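You operate a simulated robot arm through the tools that you are given. There is no shell and no other tool. Be economical: measure what you need, move in short steps, check, and stop when the job is done.

You are at the controls of a simulated robot arm. One attempt, no reset.

TASK
The paint has settled in two bands: mix it even on the mixer.
Fine: press the tub on the running pad, stand it back in its seat and switch the mixer off.

Only the result counts: the job must be done as asked and must still hold three seconds after the hand-in. Knocking over, shifting, dropping, spilling or breaking anything else fails it.

THE ROBOT
A 6-joint arm with a four-finger gripper on a trunk, on a base that drives. Base frame: it is fixed to the floor where the robot stands at the start and does not move with it; the origin is under the middle of the robot, x ahead of it, y to its left, z up; the surface under the hand at the start is at about z = 0.8. Units: m, rad, N and s.
With the tool pointing down near the work surface it reaches from about 0.24 to 0.68 m from the robot's upright axis, wherever it stands. Its first joint turns from -2.897 to 2.897 rad. Places, roughly: mixer switch [0.5, 0.2, 0.8]; paint tub holder [0.5, 0.1, 0.8]. Payload 3.43 kg.
Tool frame: the origin (TCP) lies between the finger pads and is the grasp point; the fingertips stand 0.03 m ahead of it; z points along the fingers, y is the line along which they close. Largest opening 0.12 m; the body of the gripper starts 0.085 m behind the TCP.
Orientation is that of the tool frame in the base frame, as a unit quaternion [w, x, y, z]. With the fingers straight down and closing along the base's y, the tool's x points along the base's -x, its y along +y and its z along -z.

THE INTERFACE
- The arm moves only by the tool arm_command. Its arguments are lists of equal length, an entry for each row: "linear": the shift along the tool's x, y, z in m, a list of three; "rotation": the turn, a rotation vector about the tool's x, y, z in rad, a list of three. In form: {"linear": [[x, y, z], ...], "rotation": [[rx, ry, rz], ...]}. A call has 1 to 10 rows; each row shifts and turns the commanded pose from where the row before left it, along the tool's axes as they then stand. "gripper" is the opening, from 0 (shut) to 1 (fully open), set as the call begins (left out, the last holds). Each row takes 0.2 s and may step no farther than 0.05 m and 0.15 rad from the row before; otherwise, or with a gripper value out of range, the whole call is refused. A pose out of reach is approached as far as the arm can. The call stops where the force on the tool passes 40 N (or 10 N more than at its start, if that is more) or the arm is blocked; 0.2 s more then pass. Each finger halts on what it meets, pressing with about 29 N; the grip force reading is that of the motor and also rises with nothing between the fingers. The clock runs only during rows and for 0.2 s after the last one: add rows that do not move to give the fingers time. The reply holds the time, the measured pose of the TCP, the force on the tool along the base axes, the opening and the grip force, in the units named above and with some noise, with the torque about the TCP (base axes, N m) and any sound that the robot's microphone picked up.
- Cameras (640 x 400 px; columns grow to the right, rows downward): "scene" is now at [0.0562, 0.1324, 1.6794]; the picture's right is [-0.11, -0.99, 0.00], its down [-0.80, 0.09, -0.59] and it looks along [0.59, -0.06, -0.80] (base axes); focal length 248 px, centre (320, 200). "wrist" rides on the gripper at [0.071, -0.017, -0.121] in the tool frame; the picture's right is [0.23, 0.97, 0.00], its down [-0.81, 0.19, -0.55] and it looks along [-0.54, 0.13, 0.83] (tool axes); focal length 275 px, centre (320, 200). There is no depth. A picture from a camera that has moved, and an enlarged one, comes with that camera's place and axes in the base frame and with its lens.
- capture(camera): a new picture of that camera. The clock stands still meanwhile.
- lift_body(by): slides the trunk up (or, below 0, down) by that many m; the arm and the scene camera ride with it, the base frame stays. It gives what a move gives, with no picture.
- steer(legs): drives the robot by 1 to 6 legs, each [ahead, left, turn to the left] in m, m and rad, along the robot's own axes; the way and the turn of a leg run together, so that a leg with both is an arc; at most 1.5 m and 3.142 rad a leg. The arm and the cameras ride along, it lands a little off, and it stops where it bumps. It gives what a move gives.
- turn_head(pan, tilt): turns the head with the scene camera to pan (to the left, within 2.094 rad either way) and tilt (down, from -0.506 to 1.204), counted from straight ahead of the robot. It gives what a move gives.
- inspect(camera, box): a new picture of the part [left, top, right, bottom] of that camera's present view, enlarged. The clock stands still meanwhile.
- close_job(): hands the job in; it is judged then, once.

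Go step by step. Nothing tells you exact positions but the pictures and the camera data: compare them with the known pose of the tool, close in by small moves and look again before you grip or let go. The budget is 120 turns and 90 pictures, counting those below and the enlarged ones. Unless the task says otherwise, let go and move clear before handing in, and close with one line.

The tools are called as a command line: name --argument value ..., lists and objects as JSON in quotes. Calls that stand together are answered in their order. arm_command: Moves the arm, as the interface text tells. Its arguments: {"type":"object","properties":{"linear":{"type":"array","items":{"type":"array","items":{"type":"number"}}},"rotation":{"type":"array","items":{"type":"array","items":{"type":"number"}}},"gripper":{"type":"number"}},"required":["linear","rotation"]} The other tools are called the same way: lift_body (by) slides the trunk up or down; steer (legs) drives the base; turn_head (pan, tilt) turns the head that bears the scene camera; capture (camera) takes a picture; inspect (camera, box) takes an enlarged picture of a part of a camera's view; close_job () hands the job in.

At the start:

```text
time: 0.0
position: [0.4674, -0.0544, 1.1956]
tcp_rot: [0.0, 0.0, 1.0, -0.001]
wrist_force: [0.3, -0.7, -0.2]
ft_torque: [-0.04, -0.01, 0.03]
gripper_width: 0.1199
grip_force: 0.2
trunk travel left (down, up): [-0.2, 0.24]
robot x, y, heading: [-0.0016, 0.0041, 0.0]
head pan, tilt: [-0.108, 0.935]
```

scene: 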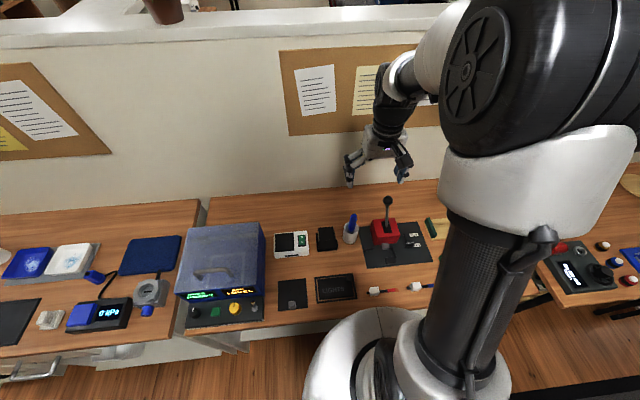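
wrist: 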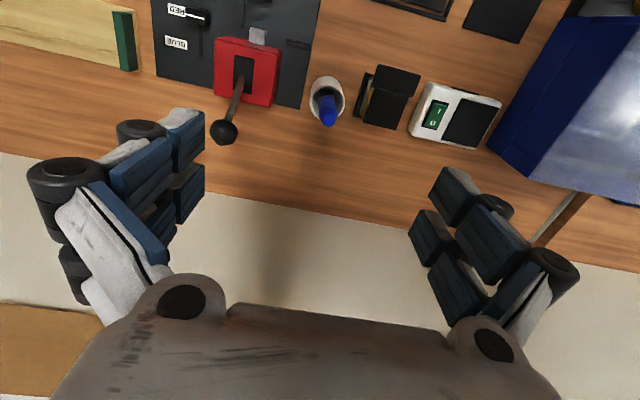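

I see a white box with a green rocker and a black pad (probably the mixer), with a dark holder to its right. I'll enlarge both before moving.

inspect --camera "scene" --box '[260, 200, 380, 275]'

inspect --camera "wrist" --box '[300, 40, 520, 178]'

```text
5.33 times, centred on (320, 238) of scene
camera zoom: at [0.0562, 0.1324, 1.6794], right [-0.11, -0.99, 0.0], down [-0.8, 0.09, -0.59], along [0.59, -0.06, -0.8], focal length 1323 px, centre (320, 0)
```

zoom: 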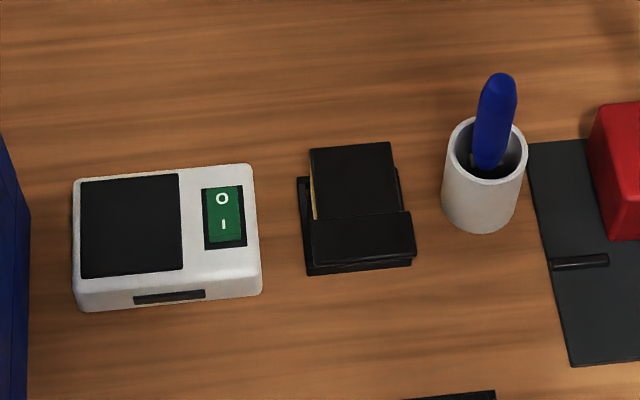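

```text
2.90 times, centred on (410, 109) of wrist
camera zoom: at [0.3978, -0.0713, 1.316], right [-0.23, 0.97, 0.0], down [0.81, 0.19, 0.55], along [0.54, 0.13, -0.83], focal length 798 px, centre (59, 464)
```

zoom: 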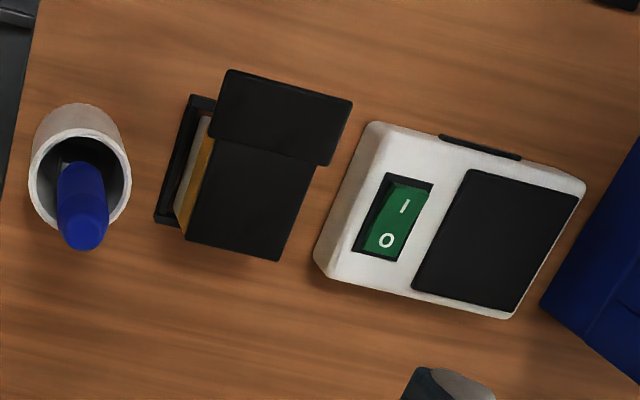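

The mixer's switch is near (0.49, 0.153, 0.848). The tub's top is near (0.494, 0.062, 0.865). I'll bring the wrist camera closer to see how the tub sits in its seat.

arm_command --linear '[[0.018, 0.019, 0.033], [0.018, 0.019, 0.033], [0.018, 0.019, 0.033], [0.018, 0.019, 0.033], [0.018, 0.019, 0.033], [0.017, 0.019, 0.031]]' --rotation '[[0, 0, 0], [0, 0, 0], [0, 0, 0], [0, 0, 0], [0, 0, 0], [0, 0, 0]]'

capture --camera "wrist"

```text
time: 1.4
position: [0.3599, 0.0587, 1.0009]
tcp_rot: [0.0, 0.0, 1.0, 0.0]
wrist_force: [-0.7, 0.4, -0.1]
ft_torque: [0.0, 0.03, 0.02]
gripper_width: 0.12
grip_force: 0.0
trunk travel left (down, up): [-0.2, 0.24]
robot x, y, heading: [0.0016, 0.0015, 0.002]
head pan, tilt: [-0.108, 0.935]
```

```text
85 pictures are left
camera wrist: at [0.2901, 0.0414, 1.1202], right [-0.23, 0.97, 0.0], down [0.81, 0.19, 0.55], along [0.54, 0.13, -0.83], focal length 275 px, centre (320, 200)
```

wrist: 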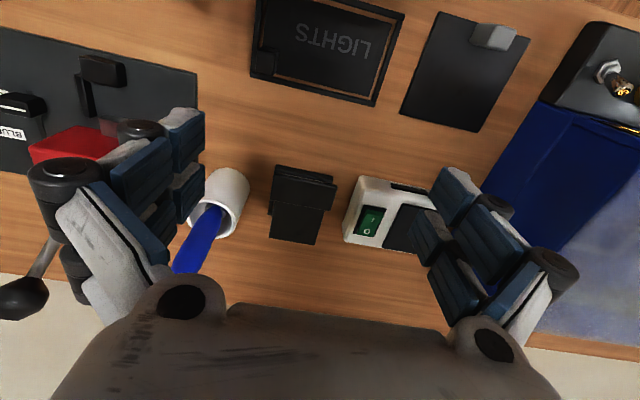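

inspect --camera "wrist" --box '[256, 150, 352, 260]'

```text
3.64 times, centred on (304, 205) of wrist
camera zoom: at [0.2901, 0.0414, 1.1202], right [-0.23, 0.97, 0.0], down [0.81, 0.19, 0.55], along [0.54, 0.13, -0.83], focal length 1001 px, centre (378, 182)
```

zoom: 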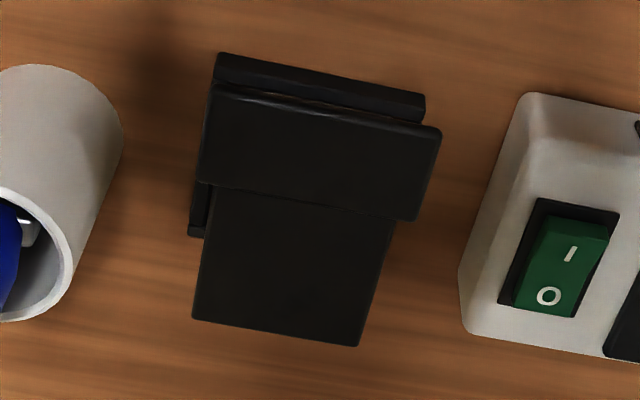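

There is a wide slab at the front and a box behind it, so the structure isn't clear yet. I'll tilt the wrist for a flatter view.

arm_command --linear '[[0.01, 0, 0.01], [0, 0, 0], [0, 0, 0], [0, 0, 0], [0, 0, 0]]' --rotation '[[0, -0.15, 0], [0, -0.15, 0], [0, -0.15, 0], [0, -0.15, 0], [0, -0.1, 0]]'

capture --camera "wrist"

```text
time: 2.6
position: [0.4082, 0.0779, 0.9733]
tcp_rot: [0.319, 0.001, 0.948, 0.009]
wrist_force: [1.2, 0.0, 0.1]
ft_torque: [0.02, 0.02, 0.0]
gripper_width: 0.1198
grip_force: 0.0
out of reach, approached as far as the arm can: row 1, 3, 4, 5
trunk travel left (down, up): [-0.2, 0.24]
robot x, y, heading: [0.0024, 0.0003, -0.003]
head pan, tilt: [-0.108, 0.935]
```

```text
83 pictures are left
camera wrist: at [0.2794, 0.0616, 1.0248], right [-0.19, 0.97, -0.12], down [0.31, 0.18, 0.93], along [0.93, 0.13, -0.34], focal length 275 px, centre (320, 200)
```

wrist: 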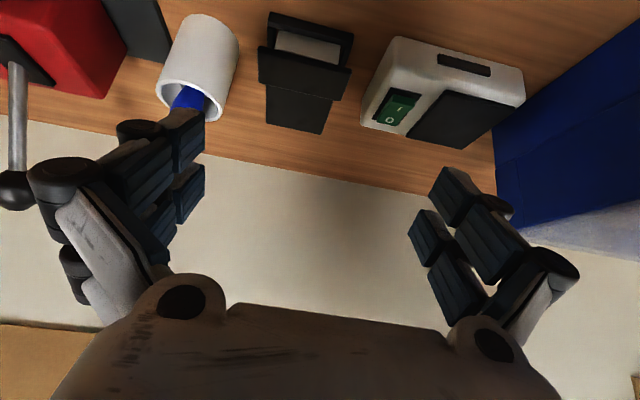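

inspect --camera "wrist" --box '[240, 0, 370, 145]'

```text
2.76 times, centred on (305, 72) of wrist
camera zoom: at [0.2794, 0.0616, 1.0248], right [-0.19, 0.97, -0.12], down [0.31, 0.18, 0.93], along [0.93, 0.13, -0.34], focal length 759 px, centre (361, 552)
```

zoom: 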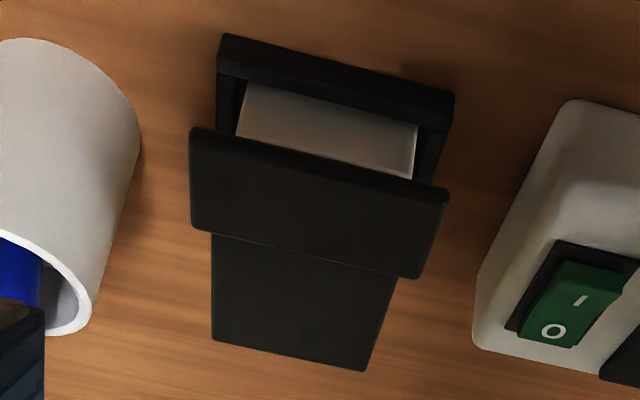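

The tub sits in a low tray at y≈0.03 to 0.09 and x≈0.467 to 0.532, with its lid near z≈0.857. A tab sticks out toward the robot from the lid. The rocker's "I" end is the one nearer the robot, so I'll straighten the tool and shut the gripper for pressing.

arm_command --linear '[[0, 0, 0], [0, 0, 0], [0, 0, 0], [0, 0, 0], [0, 0, 0]]' --rotation '[[0, 0.15, 0], [0, 0.15, 0], [0, 0.15, 0], [0, 0.15, 0], [0, 0.05, 0]]' --gripper 0

```text
time: 3.8
position: [0.4078, 0.0789, 0.9738]
tcp_rot: [-0.002, 0.0, 1.0, 0.009]
wrist_force: [0.2, -0.4, 0.7]
ft_torque: [0.01, -0.01, -0.03]
gripper_width: 0.028
grip_force: 2.3
trunk travel left (down, up): [-0.2, 0.24]
robot x, y, heading: [0.0017, 0.0027, 0.002]
head pan, tilt: [-0.108, 0.935]
```

arm_command --linear '[[-0.034, 0.037, 0], [-0.034, 0.037, 0], [0, 0, 0], [0, 0, 0]]' --rotation '[[0.018, 0, 0], [0, 0, 0], [0, 0, 0], [0, 0, 0]]'

capture --camera "wrist"

inspect --camera "scene" --box '[240, 170, 400, 270]'

```text
refused: row 1 steps farther than a row can; nothing moved
```

```text
81 pictures are left
camera wrist: at [0.3381, 0.0604, 1.0933], right [-0.23, 0.97, 0.02], down [0.81, 0.18, 0.55], along [0.53, 0.14, -0.83], focal length 275 px, centre (320, 200)
```

wrist: 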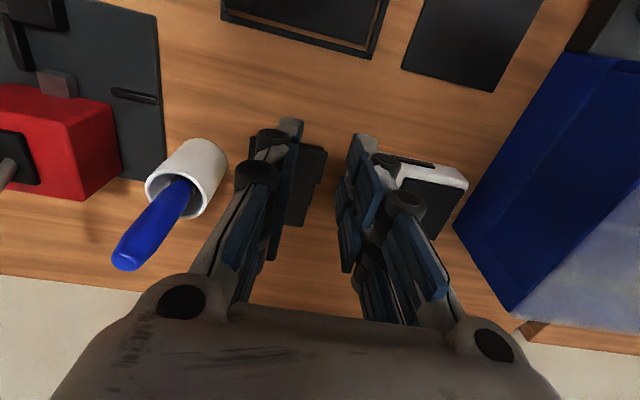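

```text
4.00 times, centred on (320, 220) of scene
camera zoom: at [0.0559, 0.1324, 1.6794], right [-0.11, -0.99, 0.0], down [-0.8, 0.09, -0.59], along [0.59, -0.06, -0.8], focal length 992 px, centre (320, 120)
```

zoom: 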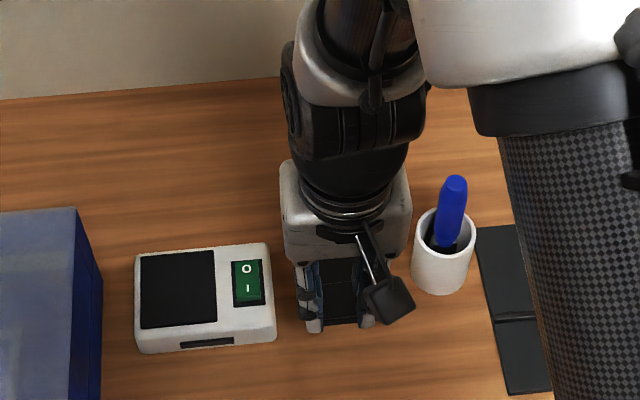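

Next I move above the "I" end of the rocker, in smaller steps.

arm_command --linear '[[-0.023, 0.025, 0], [-0.023, 0.025, 0], [-0.022, 0.024, 0], [0, 0, 0.02], [0, 0, 0.02]]' --rotation '[[0.018, 0, 0], [0, 0, 0], [0, 0, 0], [0, 0, 0], [0, 0, 0]]' --gripper 0

capture --camera "wrist"

inspect --camera "scene" --box '[240, 170, 400, 270]'

```text
time: 5.0
position: [0.4744, 0.1553, 0.9328]
tcp_rot: [-0.001, -0.001, 1.0, -0.001]
wrist_force: [0.2, 0.2, -0.3]
ft_torque: [-0.03, -0.01, -0.03]
gripper_width: 0.0
grip_force: 29.2
trunk travel left (down, up): [-0.2, 0.24]
robot x, y, heading: [-0.0011, -0.0027, -0.001]
head pan, tilt: [-0.108, 0.935]
```

```text
79 pictures are left
camera wrist: at [0.4054, 0.1379, 1.0522], right [-0.23, 0.97, 0.0], down [0.81, 0.19, 0.55], along [0.54, 0.13, -0.83], focal length 275 px, centre (320, 200)
```

wrist: 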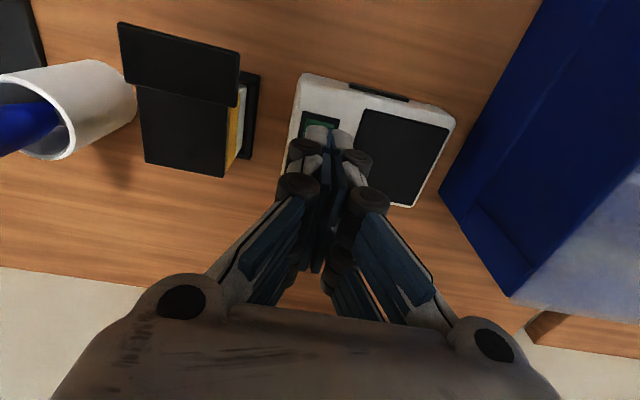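

```text
4.00 times, centred on (320, 220) of scene
camera zoom: at [0.0567, 0.1328, 1.6793], right [-0.11, -0.99, 0.0], down [-0.8, 0.09, -0.59], along [0.59, -0.06, -0.8], focal length 992 px, centre (320, 120)
```

zoom: 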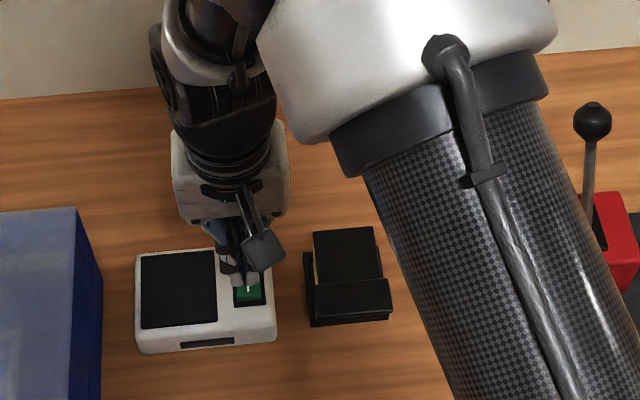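

inspect --camera "wrist" --box '[110, 10, 350, 190]'

inspect --camera "wrist" --box '[280, 60, 470, 190]'

```text
2.22 times, centred on (230, 100) of wrist
camera zoom: at [0.4054, 0.1379, 1.0522], right [-0.23, 0.97, 0.0], down [0.81, 0.19, 0.55], along [0.54, 0.13, -0.83], focal length 612 px, centre (520, 422)
```

zoom: 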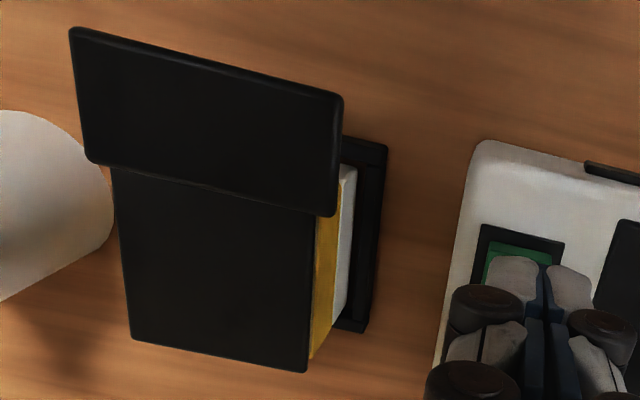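

```text
3.08 times, centred on (375, 125) of wrist
camera zoom: at [0.4054, 0.1379, 1.0522], right [-0.23, 0.97, 0.0], down [0.81, 0.19, 0.55], along [0.54, 0.13, -0.83], focal length 847 px, centre (151, 431)
```

zoom: 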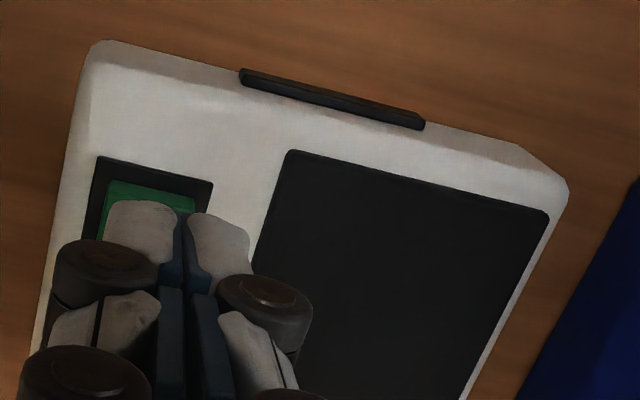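

The finger tips are over the "I" half. I'll press down gently.

arm_command --linear '[[-0.004, -0.001, 0], [0, 0, 0.025], [0, 0, 0.02], [0, 0, 0.003], [0, 0, 0.003]]' --rotation '[[0, 0, 0], [0, 0, 0], [0, 0, 0], [0, 0, 0], [0, 0, 0]]' --gripper 0

```text
time: 6.2
position: [0.4789, 0.1523, 0.8814]
tcp_rot: [-0.002, 0.0, 1.0, 0.0]
wrist_force: [-0.4, 0.2, 0.9]
ft_torque: [0.0, -0.01, -0.01]
gripper_width: 0.0
grip_force: 28.9
trunk travel left (down, up): [-0.2, 0.24]
robot x, y, heading: [-0.0002, 0.0035, -0.002]
head pan, tilt: [-0.108, 0.935]
```

arm_command --linear '[[0, 0, 0.002], [0, 0, 0.002], [0, 0, 0.002], [0, 0, 0.002]]' --rotation '[[0, 0, 0], [0, 0, 0], [0, 0, 0], [0, 0, 0]]'

```text
time: 7.2
position: [0.4766, 0.1531, 0.8754]
tcp_rot: [-0.001, -0.001, 1.0, 0.0]
wrist_force: [-7.1, 0.3, 21.5]
ft_torque: [0.0, -0.01, -0.01]
gripper_width: 0.0059
grip_force: 33.4
trunk travel left (down, up): [-0.2, 0.24]
robot x, y, heading: [0.0032, -0.0012, 0.004]
head pan, tilt: [-0.108, 0.935]
```

arm_command --linear '[[0, 0, 0.0015], [0, 0, 0.0015]]' --rotation '[[0, 0, 0], [0, 0, 0]]'

inspect --camera "wrist" --box '[280, 60, 470, 190]'

```text
time: 7.7
position: [0.479, 0.1524, 0.8763]
tcp_rot: [0.0, -0.001, 1.0, 0.0]
wrist_force: [-9.6, -2.8, 24.6]
ft_torque: [-0.1, 0.13, -0.01]
gripper_width: 0.0059
grip_force: 33.3
trunk travel left (down, up): [-0.2, 0.24]
robot x, y, heading: [-0.0004, -0.0026, 0.003]
head pan, tilt: [-0.108, 0.935]
stopped in row 2: the force on the tool passed its limit at 43 N (the readings are from after the stop); the commanded pose is now the measured one
```

```text
3.08 times, centred on (375, 125) of wrist
camera zoom: at [0.4088, 0.1361, 0.9955], right [-0.23, 0.97, 0.0], down [0.81, 0.19, 0.55], along [0.54, 0.13, -0.83], focal length 847 px, centre (151, 431)
```

zoom: 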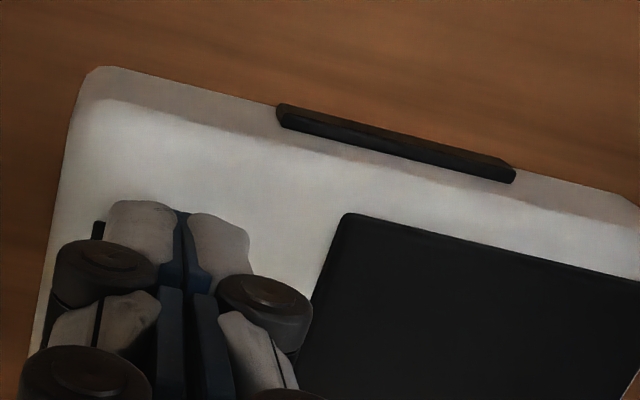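

I felt firm contact but heard nothing. I'll lift and look at the rocker.

arm_command --linear '[[0, 0, -0.03], [0.03, 0, -0.03], [0.03, 0, -0.03]]' --rotation '[[0, 0, 0], [0, 0, 0], [0, 0, 0]]'

inspect --camera "scene" --box '[260, 200, 380, 275]'

capture --camera "wrist"

```text
time: 8.5
position: [0.4201, 0.153, 0.9628]
tcp_rot: [0.001, -0.001, 1.0, 0.0]
wrist_force: [-0.5, 0.4, -0.2]
ft_torque: [-0.01, -0.04, 0.02]
gripper_width: 0.0003
grip_force: 32.8
trunk travel left (down, up): [-0.2, 0.24]
robot x, y, heading: [0.0007, -0.0039, 0.004]
head pan, tilt: [-0.108, 0.935]
```

```text
5.33 times, centred on (320, 238) of scene
camera zoom: at [0.0546, 0.132, 1.6795], right [-0.11, -0.99, 0.0], down [-0.8, 0.09, -0.59], along [0.59, -0.06, -0.8], focal length 1323 px, centre (320, 0)
```

zoom: 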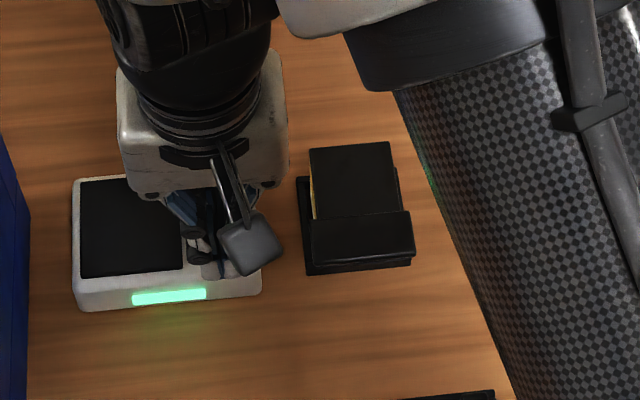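

```text
73 pictures are left
camera wrist: at [0.3493, 0.1371, 1.0828], right [-0.23, 0.97, 0.0], down [0.81, 0.19, 0.55], along [0.54, 0.13, -0.83], focal length 275 px, centre (320, 200)
```

wrist: 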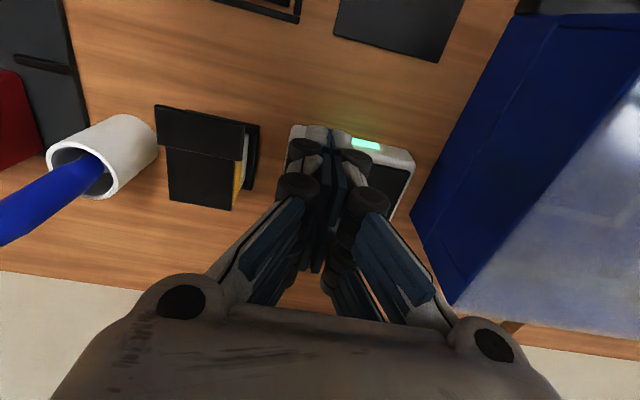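

The lamp on the mixer is lit, so it is running. Next I go above the tub with the gripper partly open.

arm_command --linear '[[0, 0, -0.03], [0, -0.03, 0], [-0.02, -0.032, 0], [-0.03, -0.032, 0], [-0.03, 0, 0], [0, 0, 0.03], [0, 0, 0.03]]' --rotation '[[0, 0, 0], [0, 0, 0], [0, 0, 0], [0, 0, 0], [0, 0, 0], [0, 0, 0], [0, 0, 0]]' --gripper 0.66

capture --camera "wrist"

inspect --camera "scene" --box '[260, 190, 380, 265]'

```text
time: 10.1
position: [0.5014, 0.0574, 0.9335]
tcp_rot: [0.0, -0.001, 1.0, 0.0]
wrist_force: [0.1, -0.5, -0.4]
ft_torque: [-0.02, 0.02, -0.02]
gripper_width: 0.0791
grip_force: 0.1
trunk travel left (down, up): [-0.2, 0.24]
robot x, y, heading: [-0.0009, -0.0044, -0.001]
head pan, tilt: [-0.108, 0.935]
```

```text
72 pictures are left
camera wrist: at [0.4313, 0.0415, 1.0531], right [-0.23, 0.97, 0.0], down [0.81, 0.19, 0.55], along [0.54, 0.13, -0.83], focal length 275 px, centre (320, 200)
```

wrist: 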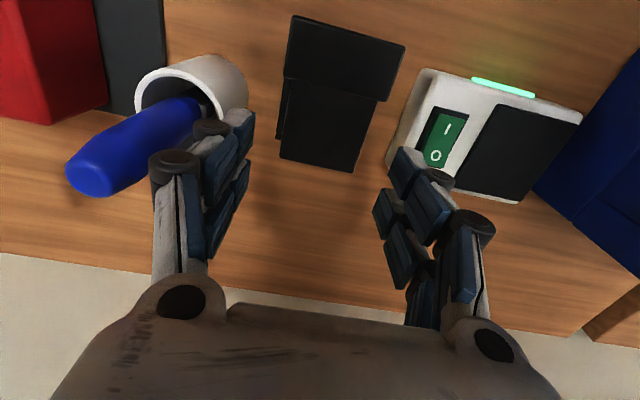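

```text
5.33 times, centred on (320, 228) of scene
camera zoom: at [0.0567, 0.1325, 1.6793], right [-0.11, -0.99, 0.0], down [-0.8, 0.09, -0.59], along [0.59, -0.06, -0.81], focal length 1323 px, centre (320, 53)
```

zoom: 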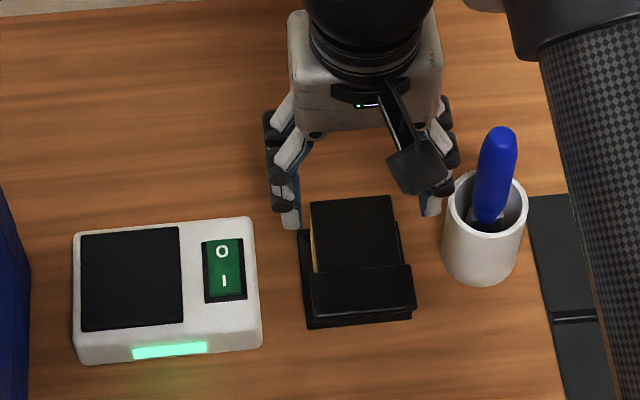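

The outer knob on the −y finger passes close to the cup, so I'll narrow the opening to about 0.07 m and centre the gripper. Then I'll come down partway and look.

arm_command --linear '[[0, 0.002, 0], [0, 0, 0.0], [0, 0, 0.02], [0, 0, 0.02]]' --rotation '[[0, 0, 0], [0, 0, 0], [0, 0, 0], [0, 0, 0]]' --gripper 0.6

capture --camera "wrist"

inspect --camera "scene" --box '[300, 200, 380, 250]'

```text
time: 11.1
position: [0.5006, 0.06, 0.8946]
tcp_rot: [0.0, -0.001, 1.0, 0.0]
wrist_force: [0.3, 0.5, 0.3]
ft_torque: [0.03, -0.02, 0.0]
gripper_width: 0.072
grip_force: 0.0
trunk travel left (down, up): [-0.2, 0.24]
robot x, y, heading: [0.0011, 0.0009, -0.001]
head pan, tilt: [-0.108, 0.935]
```

```text
70 pictures are left
camera wrist: at [0.4305, 0.0437, 1.0137], right [-0.23, 0.97, 0.0], down [0.81, 0.19, 0.55], along [0.54, 0.13, -0.83], focal length 275 px, centre (320, 200)
```

wrist: 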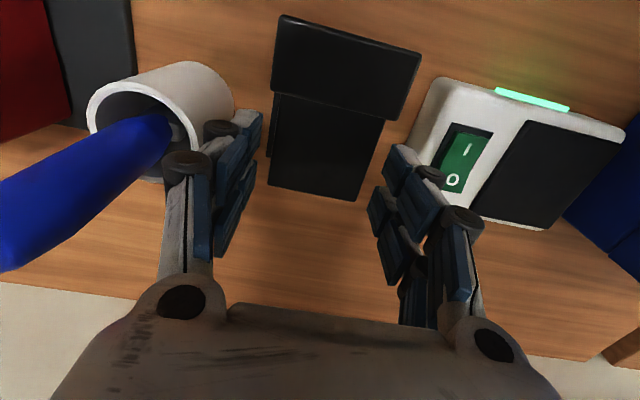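

```text
8.00 times, centred on (340, 225) of scene
camera zoom: at [0.0564, 0.1324, 1.6793], right [-0.11, -0.99, 0.0], down [-0.8, 0.09, -0.59], along [0.59, -0.06, -0.8], focal length 1984 px, centre (160, 0)
```

zoom: 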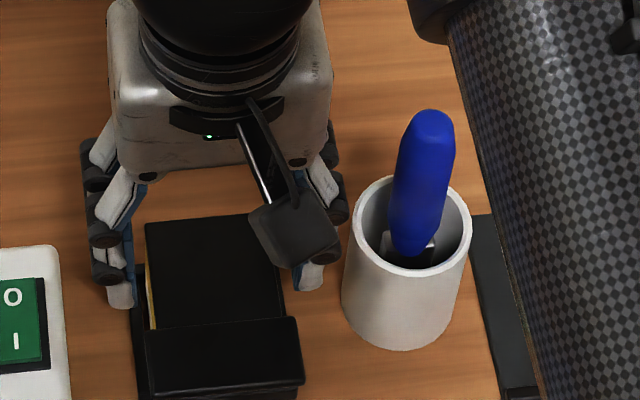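

The clearances look fine, so I'll descend to about z=0.855 and grip.

arm_command --linear '[[0, 0, 0.01], [0, 0, 0.01], [0, 0, 0.01], [0, 0, 0.01]]' --rotation '[[0, 0, 0], [0, 0, 0], [0, 0, 0], [0, 0, 0]]'

inspect --camera "scene" --box '[300, 200, 380, 250]'

```text
time: 12.1
position: [0.5012, 0.0596, 0.854]
tcp_rot: [0.0, -0.001, 1.0, -0.001]
wrist_force: [-0.3, 0.4, 0.0]
ft_torque: [0.0, 0.02, 0.03]
gripper_width: 0.0717
grip_force: 0.1
trunk travel left (down, up): [-0.2, 0.24]
robot x, y, heading: [0.0005, -0.0016, -0.002]
head pan, tilt: [-0.108, 0.935]
```

```text
8.00 times, centred on (340, 225) of scene
camera zoom: at [0.0563, 0.1323, 1.6794], right [-0.11, -0.99, 0.0], down [-0.8, 0.09, -0.59], along [0.59, -0.06, -0.8], focal length 1984 px, centre (160, 0)
```

zoom: 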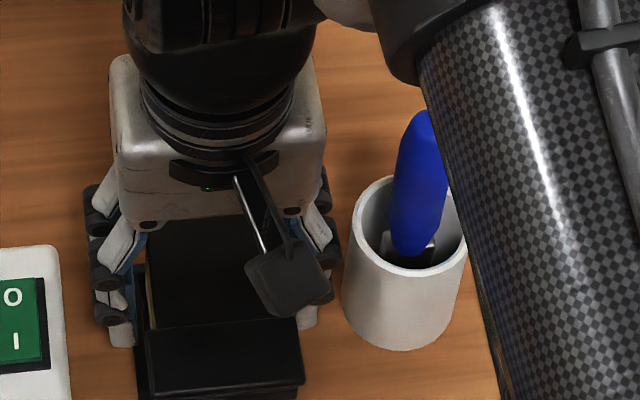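

arm_command --linear '[[0, 0, 0], [0, 0, 0], [0, 0, 0], [0, 0, 0]]' --rotation '[[0, 0, 0], [0, 0, 0], [0, 0, 0], [0, 0, 0]]' --gripper 0.3

capture --camera "wrist"

```text
time: 13.1
position: [0.5015, 0.0599, 0.853]
tcp_rot: [0.0, -0.001, 1.0, 0.0]
wrist_force: [1.0, -1.4, -0.3]
ft_torque: [0.05, 0.02, -0.05]
gripper_width: 0.0555
grip_force: 29.6
trunk travel left (down, up): [-0.2, 0.24]
robot x, y, heading: [-0.0013, 0.0005, -0.0]
head pan, tilt: [-0.108, 0.935]
```

```text
67 pictures are left
camera wrist: at [0.4312, 0.0436, 0.9728], right [-0.23, 0.97, 0.0], down [0.81, 0.19, 0.55], along [0.54, 0.13, -0.83], focal length 275 px, centre (320, 200)
```

wrist: 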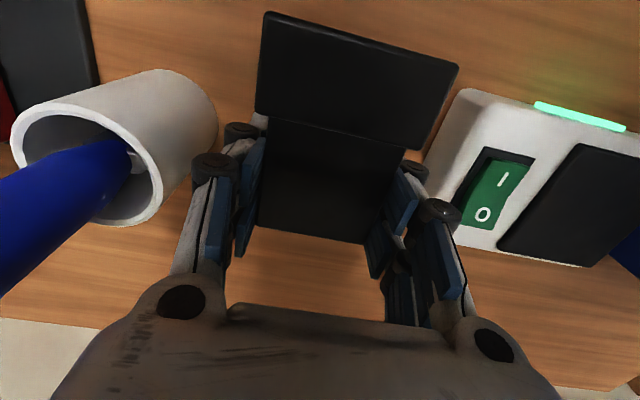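

Gripped at 0.0555 m wide with 29.6 N. I'll lift straight up.

arm_command --linear '[[0, 0, -0.01], [0, 0, -0.015], [0, 0, -0.025], [0, 0, -0.03], [0, 0, -0.02], [0, 0, 0]]' --rotation '[[0, 0, 0], [0, 0, 0], [0, 0, 0], [0, 0, 0], [0, 0, 0], [0, 0, 0]]'

capture --camera "wrist"

inspect --camera "scene" --box '[260, 190, 380, 265]'

```text
time: 14.5
position: [0.5017, 0.063, 0.9541]
tcp_rot: [0.0, -0.001, 1.0, 0.0]
wrist_force: [0.1, 0.7, -3.2]
ft_torque: [-0.02, -0.04, -0.01]
gripper_width: 0.0558
grip_force: 29.3
trunk travel left (down, up): [-0.2, 0.24]
robot x, y, heading: [0.0009, 0.0021, 0.001]
head pan, tilt: [-0.108, 0.935]
```

```text
66 pictures are left
camera wrist: at [0.432, 0.0452, 1.0734], right [-0.23, 0.97, 0.0], down [0.81, 0.19, 0.55], along [0.54, 0.13, -0.83], focal length 275 px, centre (320, 200)
```

wrist: 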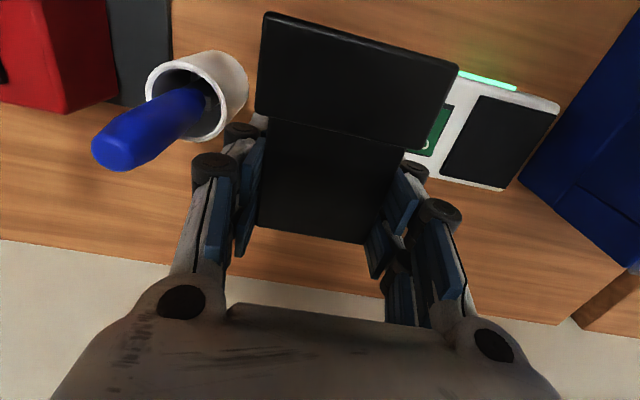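

```text
5.33 times, centred on (320, 228) of scene
camera zoom: at [0.0566, 0.1324, 1.6793], right [-0.11, -0.99, 0.0], down [-0.8, 0.09, -0.59], along [0.59, -0.06, -0.8], focal length 1323 px, centre (320, 53)
```

zoom: 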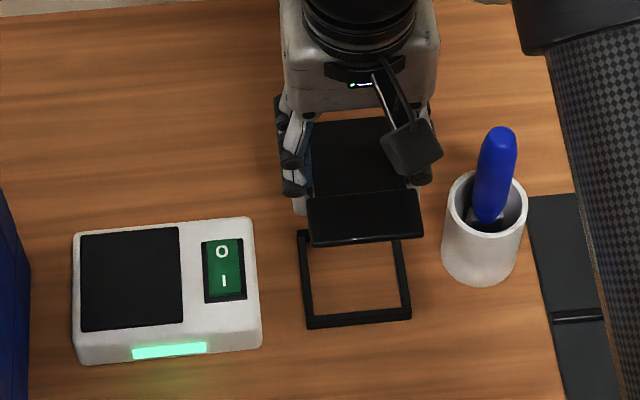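

The tub is lifted cleanly and the empty seat is visible. I'll carry it over the pad centre at about (0.486, 0.216).

arm_command --linear '[[0.003, 0.03, 0], [0.003, 0.03, 0], [0.003, 0.03, 0], [0.003, 0.031, 0], [0.002, 0.031, 0], [0, 0, 0.01], [0, 0, 0.01]]' --rotation '[[0, 0, 0], [0, 0, 0], [0, 0, 0], [0, 0, 0], [0, 0, 0], [0, 0, 0], [0, 0, 0]]'

inspect --camera "scene" --box '[220, 180, 360, 267]'

capture --camera "wrist"

```text
time: 16.1
position: [0.4874, 0.2135, 0.934]
tcp_rot: [0.0, -0.001, 1.0, -0.001]
wrist_force: [0.8, 0.5, -3.4]
ft_torque: [-0.01, -0.03, 0.02]
gripper_width: 0.0558
grip_force: 28.1
trunk travel left (down, up): [-0.2, 0.24]
robot x, y, heading: [-0.0012, -0.0013, -0.001]
head pan, tilt: [-0.108, 0.935]
```

```text
4.57 times, centred on (290, 224) of scene
camera zoom: at [0.0564, 0.1328, 1.6793], right [-0.11, -0.99, 0.0], down [-0.8, 0.09, -0.59], along [0.59, -0.06, -0.8], focal length 1134 px, centre (457, 93)
```

zoom: 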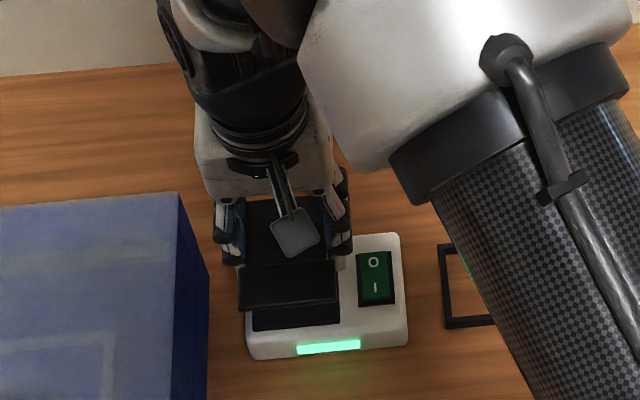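

```text
63 pictures are left
camera wrist: at [0.4172, 0.197, 1.0535], right [-0.23, 0.97, 0.0], down [0.81, 0.19, 0.55], along [0.54, 0.13, -0.83], focal length 275 px, centre (320, 200)
```

wrist: 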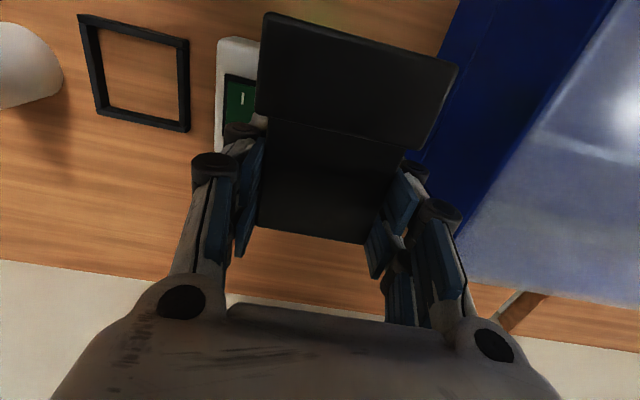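

It lines up over the pad. I'll lower it until it makes contact.

arm_command --linear '[[0, 0, 0.008], [0, 0, 0.006], [0, 0, 0.004], [0, 0, 0.003], [0, 0, 0.003], [0, 0, 0.002]]' --rotation '[[0, 0, 0], [0, 0, 0], [0, 0, 0], [0, 0, 0], [0, 0, 0], [0, 0, 0]]'

```text
time: 17.5
position: [0.4854, 0.2137, 0.9073]
tcp_rot: [0.0, -0.001, 1.0, 0.0]
wrist_force: [0.4, -0.2, -2.4]
ft_torque: [-0.02, -0.03, 0.01]
gripper_width: 0.0559
grip_force: 28.7
trunk travel left (down, up): [-0.2, 0.24]
robot x, y, heading: [-0.0014, -0.0015, -0.004]
head pan, tilt: [-0.108, 0.935]
```

arm_command --linear '[[0, 0, 0.002], [0, 0, 0.002], [0, 0, 0.002], [0, 0, 0.001]]' --rotation '[[0, 0, 0], [0, 0, 0], [0, 0, 0], [0, 0, 0]]'

```text
time: 18.5
position: [0.4873, 0.2144, 0.9009]
tcp_rot: [0.001, -0.001, 1.0, 0.0]
wrist_force: [-0.1, 0.3, -3.9]
ft_torque: [-0.04, -0.01, 0.0]
gripper_width: 0.0557
grip_force: 29.9
trunk travel left (down, up): [-0.2, 0.24]
robot x, y, heading: [0.0022, -0.0009, -0.002]
head pan, tilt: [-0.108, 0.935]
```

arm_command --linear '[[0, 0, 0.0015], [0, 0, 0.0015], [0, 0, 0.0015], [0, 0, 0.0015]]' --rotation '[[0, 0, 0], [0, 0, 0], [0, 0, 0], [0, 0, 0]]'

```text
time: 19.5
position: [0.4868, 0.2131, 0.8969]
tcp_rot: [0.001, 0.0, 1.0, 0.0]
wrist_force: [-0.6, -3.6, 20.9]
ft_torque: [-0.49, -0.03, 0.11]
gripper_width: 0.056
grip_force: 29.1
trunk travel left (down, up): [-0.2, 0.24]
robot x, y, heading: [-0.0008, 0.0008, -0.002]
head pan, tilt: [-0.108, 0.935]
```

The tub is now pressing on the pad with about 24 N. I'll hold it there.

arm_command --linear '[[0, 0, 0], [0, 0, 0], [0, 0, 0], [0, 0, 0], [0, 0, 0], [0, 0, 0], [0, 0, 0], [0, 0, 0], [0, 0, 0], [0, 0, 0]]' --rotation '[[0, 0, 0], [0, 0, 0], [0, 0, 0], [0, 0, 0], [0, 0, 0], [0, 0, 0], [0, 0, 0], [0, 0, 0], [0, 0, 0], [0, 0, 0]]'

inspect --camera "scene" --box '[220, 180, 360, 267]'

```text
time: 21.7
position: [0.4872, 0.2137, 0.8973]
tcp_rot: [0.0, -0.001, 1.0, 0.001]
wrist_force: [7.5, -0.1, 20.9]
ft_torque: [-0.28, -0.16, 0.05]
gripper_width: 0.056
grip_force: 28.8
trunk travel left (down, up): [-0.2, 0.24]
robot x, y, heading: [-0.0012, 0.001, 0.001]
head pan, tilt: [-0.108, 0.935]
```

```text
4.57 times, centred on (290, 224) of scene
camera zoom: at [0.0554, 0.1316, 1.6795], right [-0.11, -0.99, 0.0], down [-0.8, 0.09, -0.59], along [0.59, -0.06, -0.8], focal length 1134 px, centre (457, 93)
```

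zoom: 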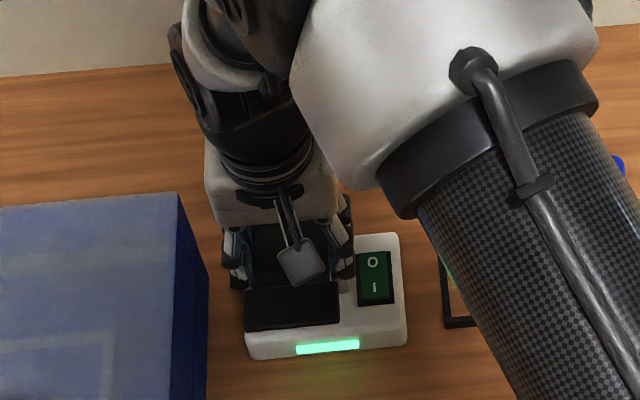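

arm_command --linear '[[0, 0, 0], [0, 0, 0], [0, 0, 0], [0, 0, 0], [0, 0, 0], [0, 0, 0], [0, 0, 0], [0, 0, 0], [0, 0, 0], [0, 0, 0]]' --rotation '[[0, 0, 0], [0, 0, 0], [0, 0, 0], [0, 0, 0], [0, 0, 0], [0, 0, 0], [0, 0, 0], [0, 0, 0], [0, 0, 0], [0, 0, 0]]'

arm_command --linear '[[0, 0, 0], [0, 0, 0], [0, 0, 0], [0, 0, 0], [0, 0, 0], [0, 0, 0], [0, 0, 0], [0, 0, 0], [0, 0, 0], [0, 0, 0]]' --rotation '[[0, 0, 0], [0, 0, 0], [0, 0, 0], [0, 0, 0], [0, 0, 0], [0, 0, 0], [0, 0, 0], [0, 0, 0], [0, 0, 0], [0, 0, 0]]'

capture --camera "wrist"

```text
time: 23.9
position: [0.486, 0.2135, 0.8966]
tcp_rot: [0.001, 0.0, 1.0, -0.001]
wrist_force: [6.3, 1.2, 19.9]
ft_torque: [-0.07, -0.28, 0.0]
gripper_width: 0.0558
grip_force: 28.8
trunk travel left (down, up): [-0.2, 0.24]
robot x, y, heading: [-0.0061, 0.0008, 0.001]
head pan, tilt: [-0.108, 0.935]
```

```text
time: 26.1
position: [0.4866, 0.2142, 0.8955]
tcp_rot: [0.001, -0.002, 1.0, 0.0]
wrist_force: [5.4, 1.0, 18.1]
ft_torque: [-0.01, -0.19, 0.02]
gripper_width: 0.056
grip_force: 29.0
trunk travel left (down, up): [-0.2, 0.24]
robot x, y, heading: [0.0007, -0.0026, -0.001]
head pan, tilt: [-0.108, 0.935]
```

```text
61 pictures are left
camera wrist: at [0.4164, 0.1968, 1.0151], right [-0.23, 0.97, 0.0], down [0.81, 0.19, 0.55], along [0.54, 0.13, -0.83], focal length 275 px, centre (320, 200)
```

wrist: 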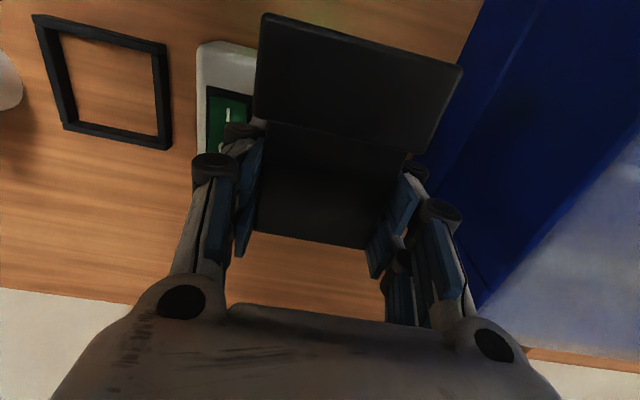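

The pad has shaken the tub for over 6 s. I'll lift it and turn it so the scene camera can see the bands on its side.

arm_command --linear '[[0, 0, -0.01], [0, 0, -0.03], [0, 0, -0.04], [0, 0, -0.04], [0, 0, -0.04], [0, 0, -0.04], [0, 0, -0.04], [0, 0, -0.04], [0, 0, 0]]' --rotation '[[0, 0, 0], [0, 0, 0], [0, 0, 0.15], [0, 0, 0.15], [0, 0, 0.15], [0, 0, 0.15], [0, 0, 0.15], [0, 0, 0.15], [0, 0, 0]]'

inspect --camera "scene" --box '[200, 130, 360, 230]'

```text
time: 28.1
position: [0.4886, 0.2141, 1.1754]
tcp_rot: [0.0, 0.434, 0.901, -0.001]
wrist_force: [0.2, -0.1, -2.6]
ft_torque: [-0.01, -0.01, -0.01]
gripper_width: 0.0559
grip_force: 29.2
trunk travel left (down, up): [-0.2, 0.24]
robot x, y, heading: [0.0026, -0.0031, -0.006]
head pan, tilt: [-0.108, 0.935]
```

```text
4.00 times, centred on (280, 180) of scene
camera zoom: at [0.0569, 0.1327, 1.6793], right [-0.11, -0.99, 0.0], down [-0.8, 0.09, -0.59], along [0.59, -0.06, -0.81], focal length 992 px, centre (480, 280)
```

zoom: 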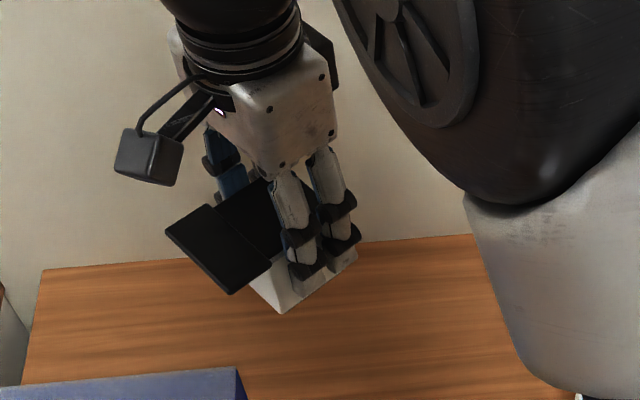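

inspect --camera "scene" --box '[240, 175, 296, 210]'

```text
11.43 times, centred on (268, 192) of scene
camera zoom: at [0.0569, 0.1327, 1.6793], right [-0.11, -0.99, 0.0], down [-0.8, 0.09, -0.59], along [0.59, -0.06, -0.81], focal length 2834 px, centre (914, 286)
```

zoom: 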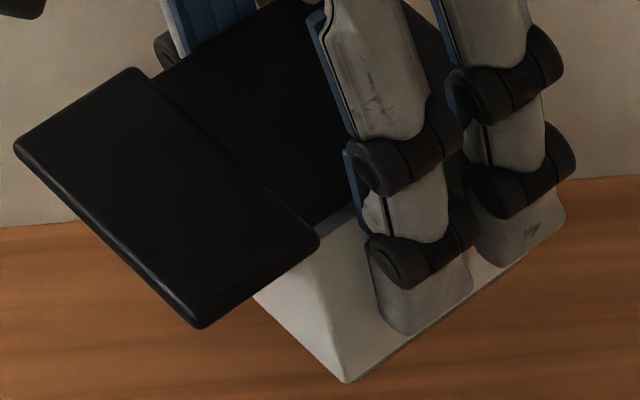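

That face looks evenly pale now, but part of it is hidden. I'll turn the tub the other way to check the other side.

arm_command --linear '[[0, 0, 0], [0, 0, 0], [0, 0, 0], [0, 0, 0], [0, 0, 0], [0, 0, 0], [0, 0, 0], [0, 0, 0], [0, 0, 0], [0, 0, 0]]' --rotation '[[0, 0, -0.15], [0, 0, -0.15], [0, 0, -0.15], [0, 0, -0.15], [0, 0, -0.15], [0, 0, -0.15], [0, 0, -0.15], [0, 0, -0.15], [0, 0, -0.15], [0, 0, -0.15]]'

inspect --camera "scene" --box '[232, 165, 304, 210]'

```text
time: 30.3
position: [0.4872, 0.2126, 1.1745]
tcp_rot: [0.0, -0.298, 0.954, 0.0]
wrist_force: [0.0, -0.8, -3.9]
ft_torque: [0.06, -0.03, 0.02]
gripper_width: 0.0558
grip_force: 28.8
trunk travel left (down, up): [-0.2, 0.24]
robot x, y, heading: [-0.0019, 0.0006, -0.005]
head pan, tilt: [-0.108, 0.935]
```

```text
8.89 times, centred on (268, 188) of scene
camera zoom: at [0.0564, 0.1325, 1.6793], right [-0.11, -0.99, 0.0], down [-0.8, 0.09, -0.59], along [0.59, -0.06, -0.8], focal length 2204 px, centre (782, 311)
```

zoom: 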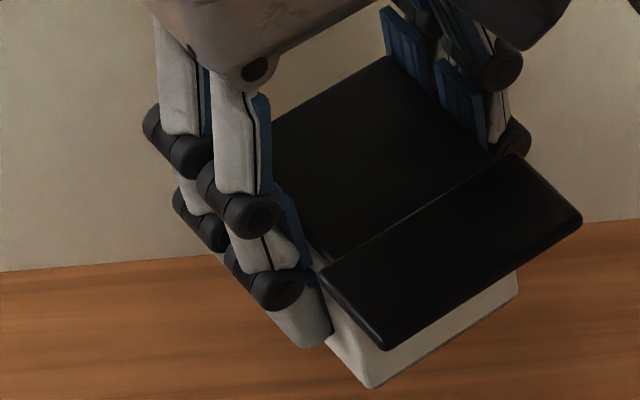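

inspect --camera "scene" --box '[260, 187, 292, 210]'

```text
16.00 times, centred on (276, 198) of scene
camera zoom: at [0.0564, 0.1325, 1.6793], right [-0.11, -0.99, 0.0], down [-0.8, 0.09, -0.59], along [0.59, -0.06, -0.8], focal length 3968 px, centre (1024, 224)
```

zoom: 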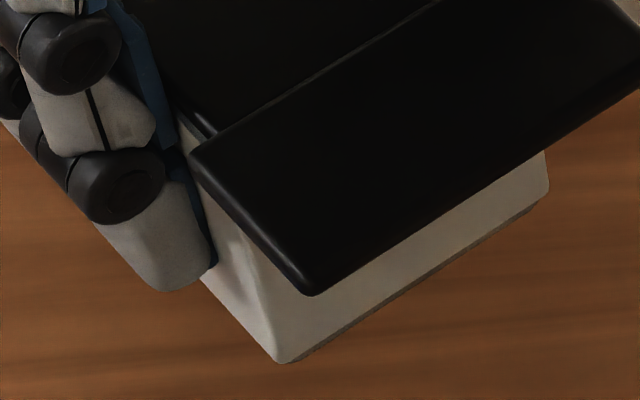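

arm_command --linear '[[0, 0, 0], [0, 0, 0], [0, 0, 0], [0, 0, 0], [0, 0, 0], [0, 0, 0], [0, 0, 0]]' --rotation '[[0, 0, -0.15], [0, 0, -0.15], [0, 0, -0.15], [0, 0, -0.15], [0, 0, -0.15], [0, 0, -0.15], [0, 0, -0.1]]'

inspect --camera "scene" --box '[242, 170, 298, 205]'

```text
time: 31.9
position: [0.488, 0.2129, 1.1739]
tcp_rot: [0.0, 0.719, -0.695, 0.0]
wrist_force: [-0.7, -0.5, -3.0]
ft_torque: [0.05, -0.04, 0.03]
gripper_width: 0.0559
grip_force: 29.8
trunk travel left (down, up): [-0.2, 0.24]
robot x, y, heading: [0.0016, -0.0015, 0.005]
head pan, tilt: [-0.108, 0.935]
```

```text
11.43 times, centred on (270, 188) of scene
camera zoom: at [0.0564, 0.1324, 1.6793], right [-0.11, -0.99, 0.0], down [-0.8, 0.09, -0.59], along [0.59, -0.06, -0.8], focal length 2834 px, centre (891, 343)
```

zoom: 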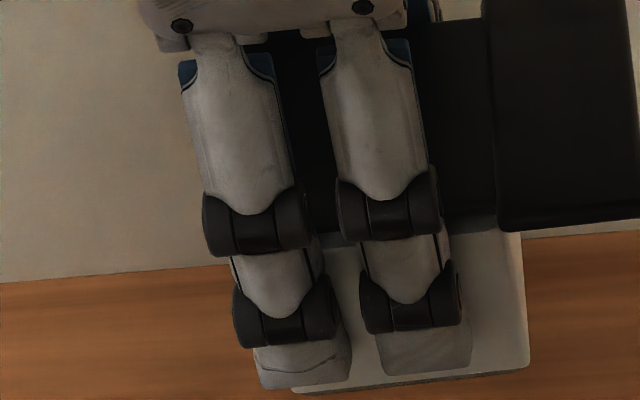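

The side is one even tone from lid to base, so the paint is mixed. I'll turn the tub back and carry it over its seat.

arm_command --linear '[[0, 0, 0], [0, 0, 0], [0, 0, 0], [0, 0, 0], [0, 0, 0], [0, 0, 0], [0, 0, 0], [0, 0, 0], [0, 0, 0], [0, 0, 0]]' --rotation '[[0, 0, 0.15], [0, 0, 0.15], [0, 0, 0.15], [0, 0, 0.15], [0, 0, 0.15], [0, 0, 0.15], [0, 0, 0.15], [0, 0, 0.15], [0, 0, 0.15], [0, 0, 0.15]]'

arm_command --linear '[[0, 0, 0], [-0.003, -0.03, 0.02], [-0.003, -0.03, 0.03], [-0.003, -0.03, 0.03], [-0.003, -0.03, 0.03], [-0.002, -0.033, 0.03], [0, 0, 0.03], [0, 0, 0.03], [0, 0, 0]]' --rotation '[[0, 0, 0.1], [0, 0, 0], [0, 0, 0], [0, 0, 0], [0, 0, 0], [0, 0, 0], [0, 0, 0], [0, 0, 0], [0, 0, 0]]'

capture --camera "wrist"

inspect --camera "scene" --box '[260, 190, 380, 265]'

```text
time: 34.1
position: [0.4864, 0.2125, 1.1749]
tcp_rot: [0.0, -0.05, 0.999, -0.001]
wrist_force: [1.0, 0.3, -3.1]
ft_torque: [0.04, -0.01, -0.01]
gripper_width: 0.0558
grip_force: 29.2
trunk travel left (down, up): [-0.2, 0.24]
robot x, y, heading: [-0.0006, 0.0012, 0.002]
head pan, tilt: [-0.108, 0.935]
```

```text
time: 36.1
position: [0.5017, 0.0607, 0.975]
tcp_rot: [0.0, -0.001, 1.0, 0.001]
wrist_force: [-0.2, 0.5, -3.4]
ft_torque: [0.02, -0.04, -0.01]
gripper_width: 0.0559
grip_force: 28.9
trunk travel left (down, up): [-0.2, 0.24]
robot x, y, heading: [-0.0008, 0.0013, -0.008]
head pan, tilt: [-0.108, 0.935]
```

```text
55 pictures are left
camera wrist: at [0.4307, 0.0435, 1.0938], right [-0.23, 0.97, 0.0], down [0.81, 0.19, 0.55], along [0.54, 0.13, -0.83], focal length 275 px, centre (320, 200)
```

wrist: 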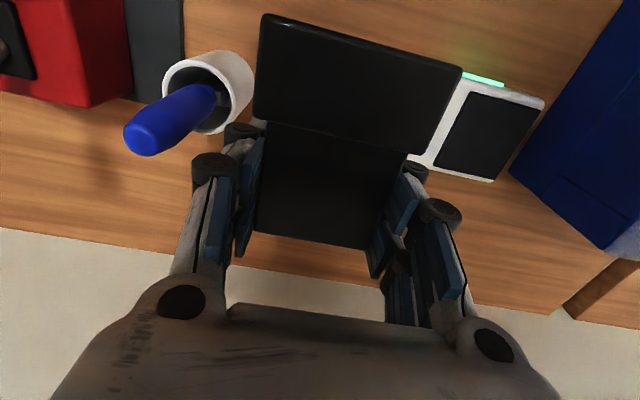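

```text
5.33 times, centred on (320, 228) of scene
camera zoom: at [0.056, 0.1325, 1.6794], right [-0.11, -0.99, 0.0], down [-0.8, 0.09, -0.59], along [0.59, -0.06, -0.8], focal length 1323 px, centre (320, 53)
```

zoom: 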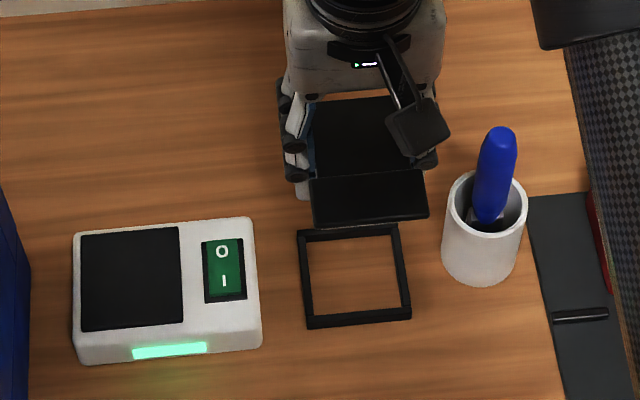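

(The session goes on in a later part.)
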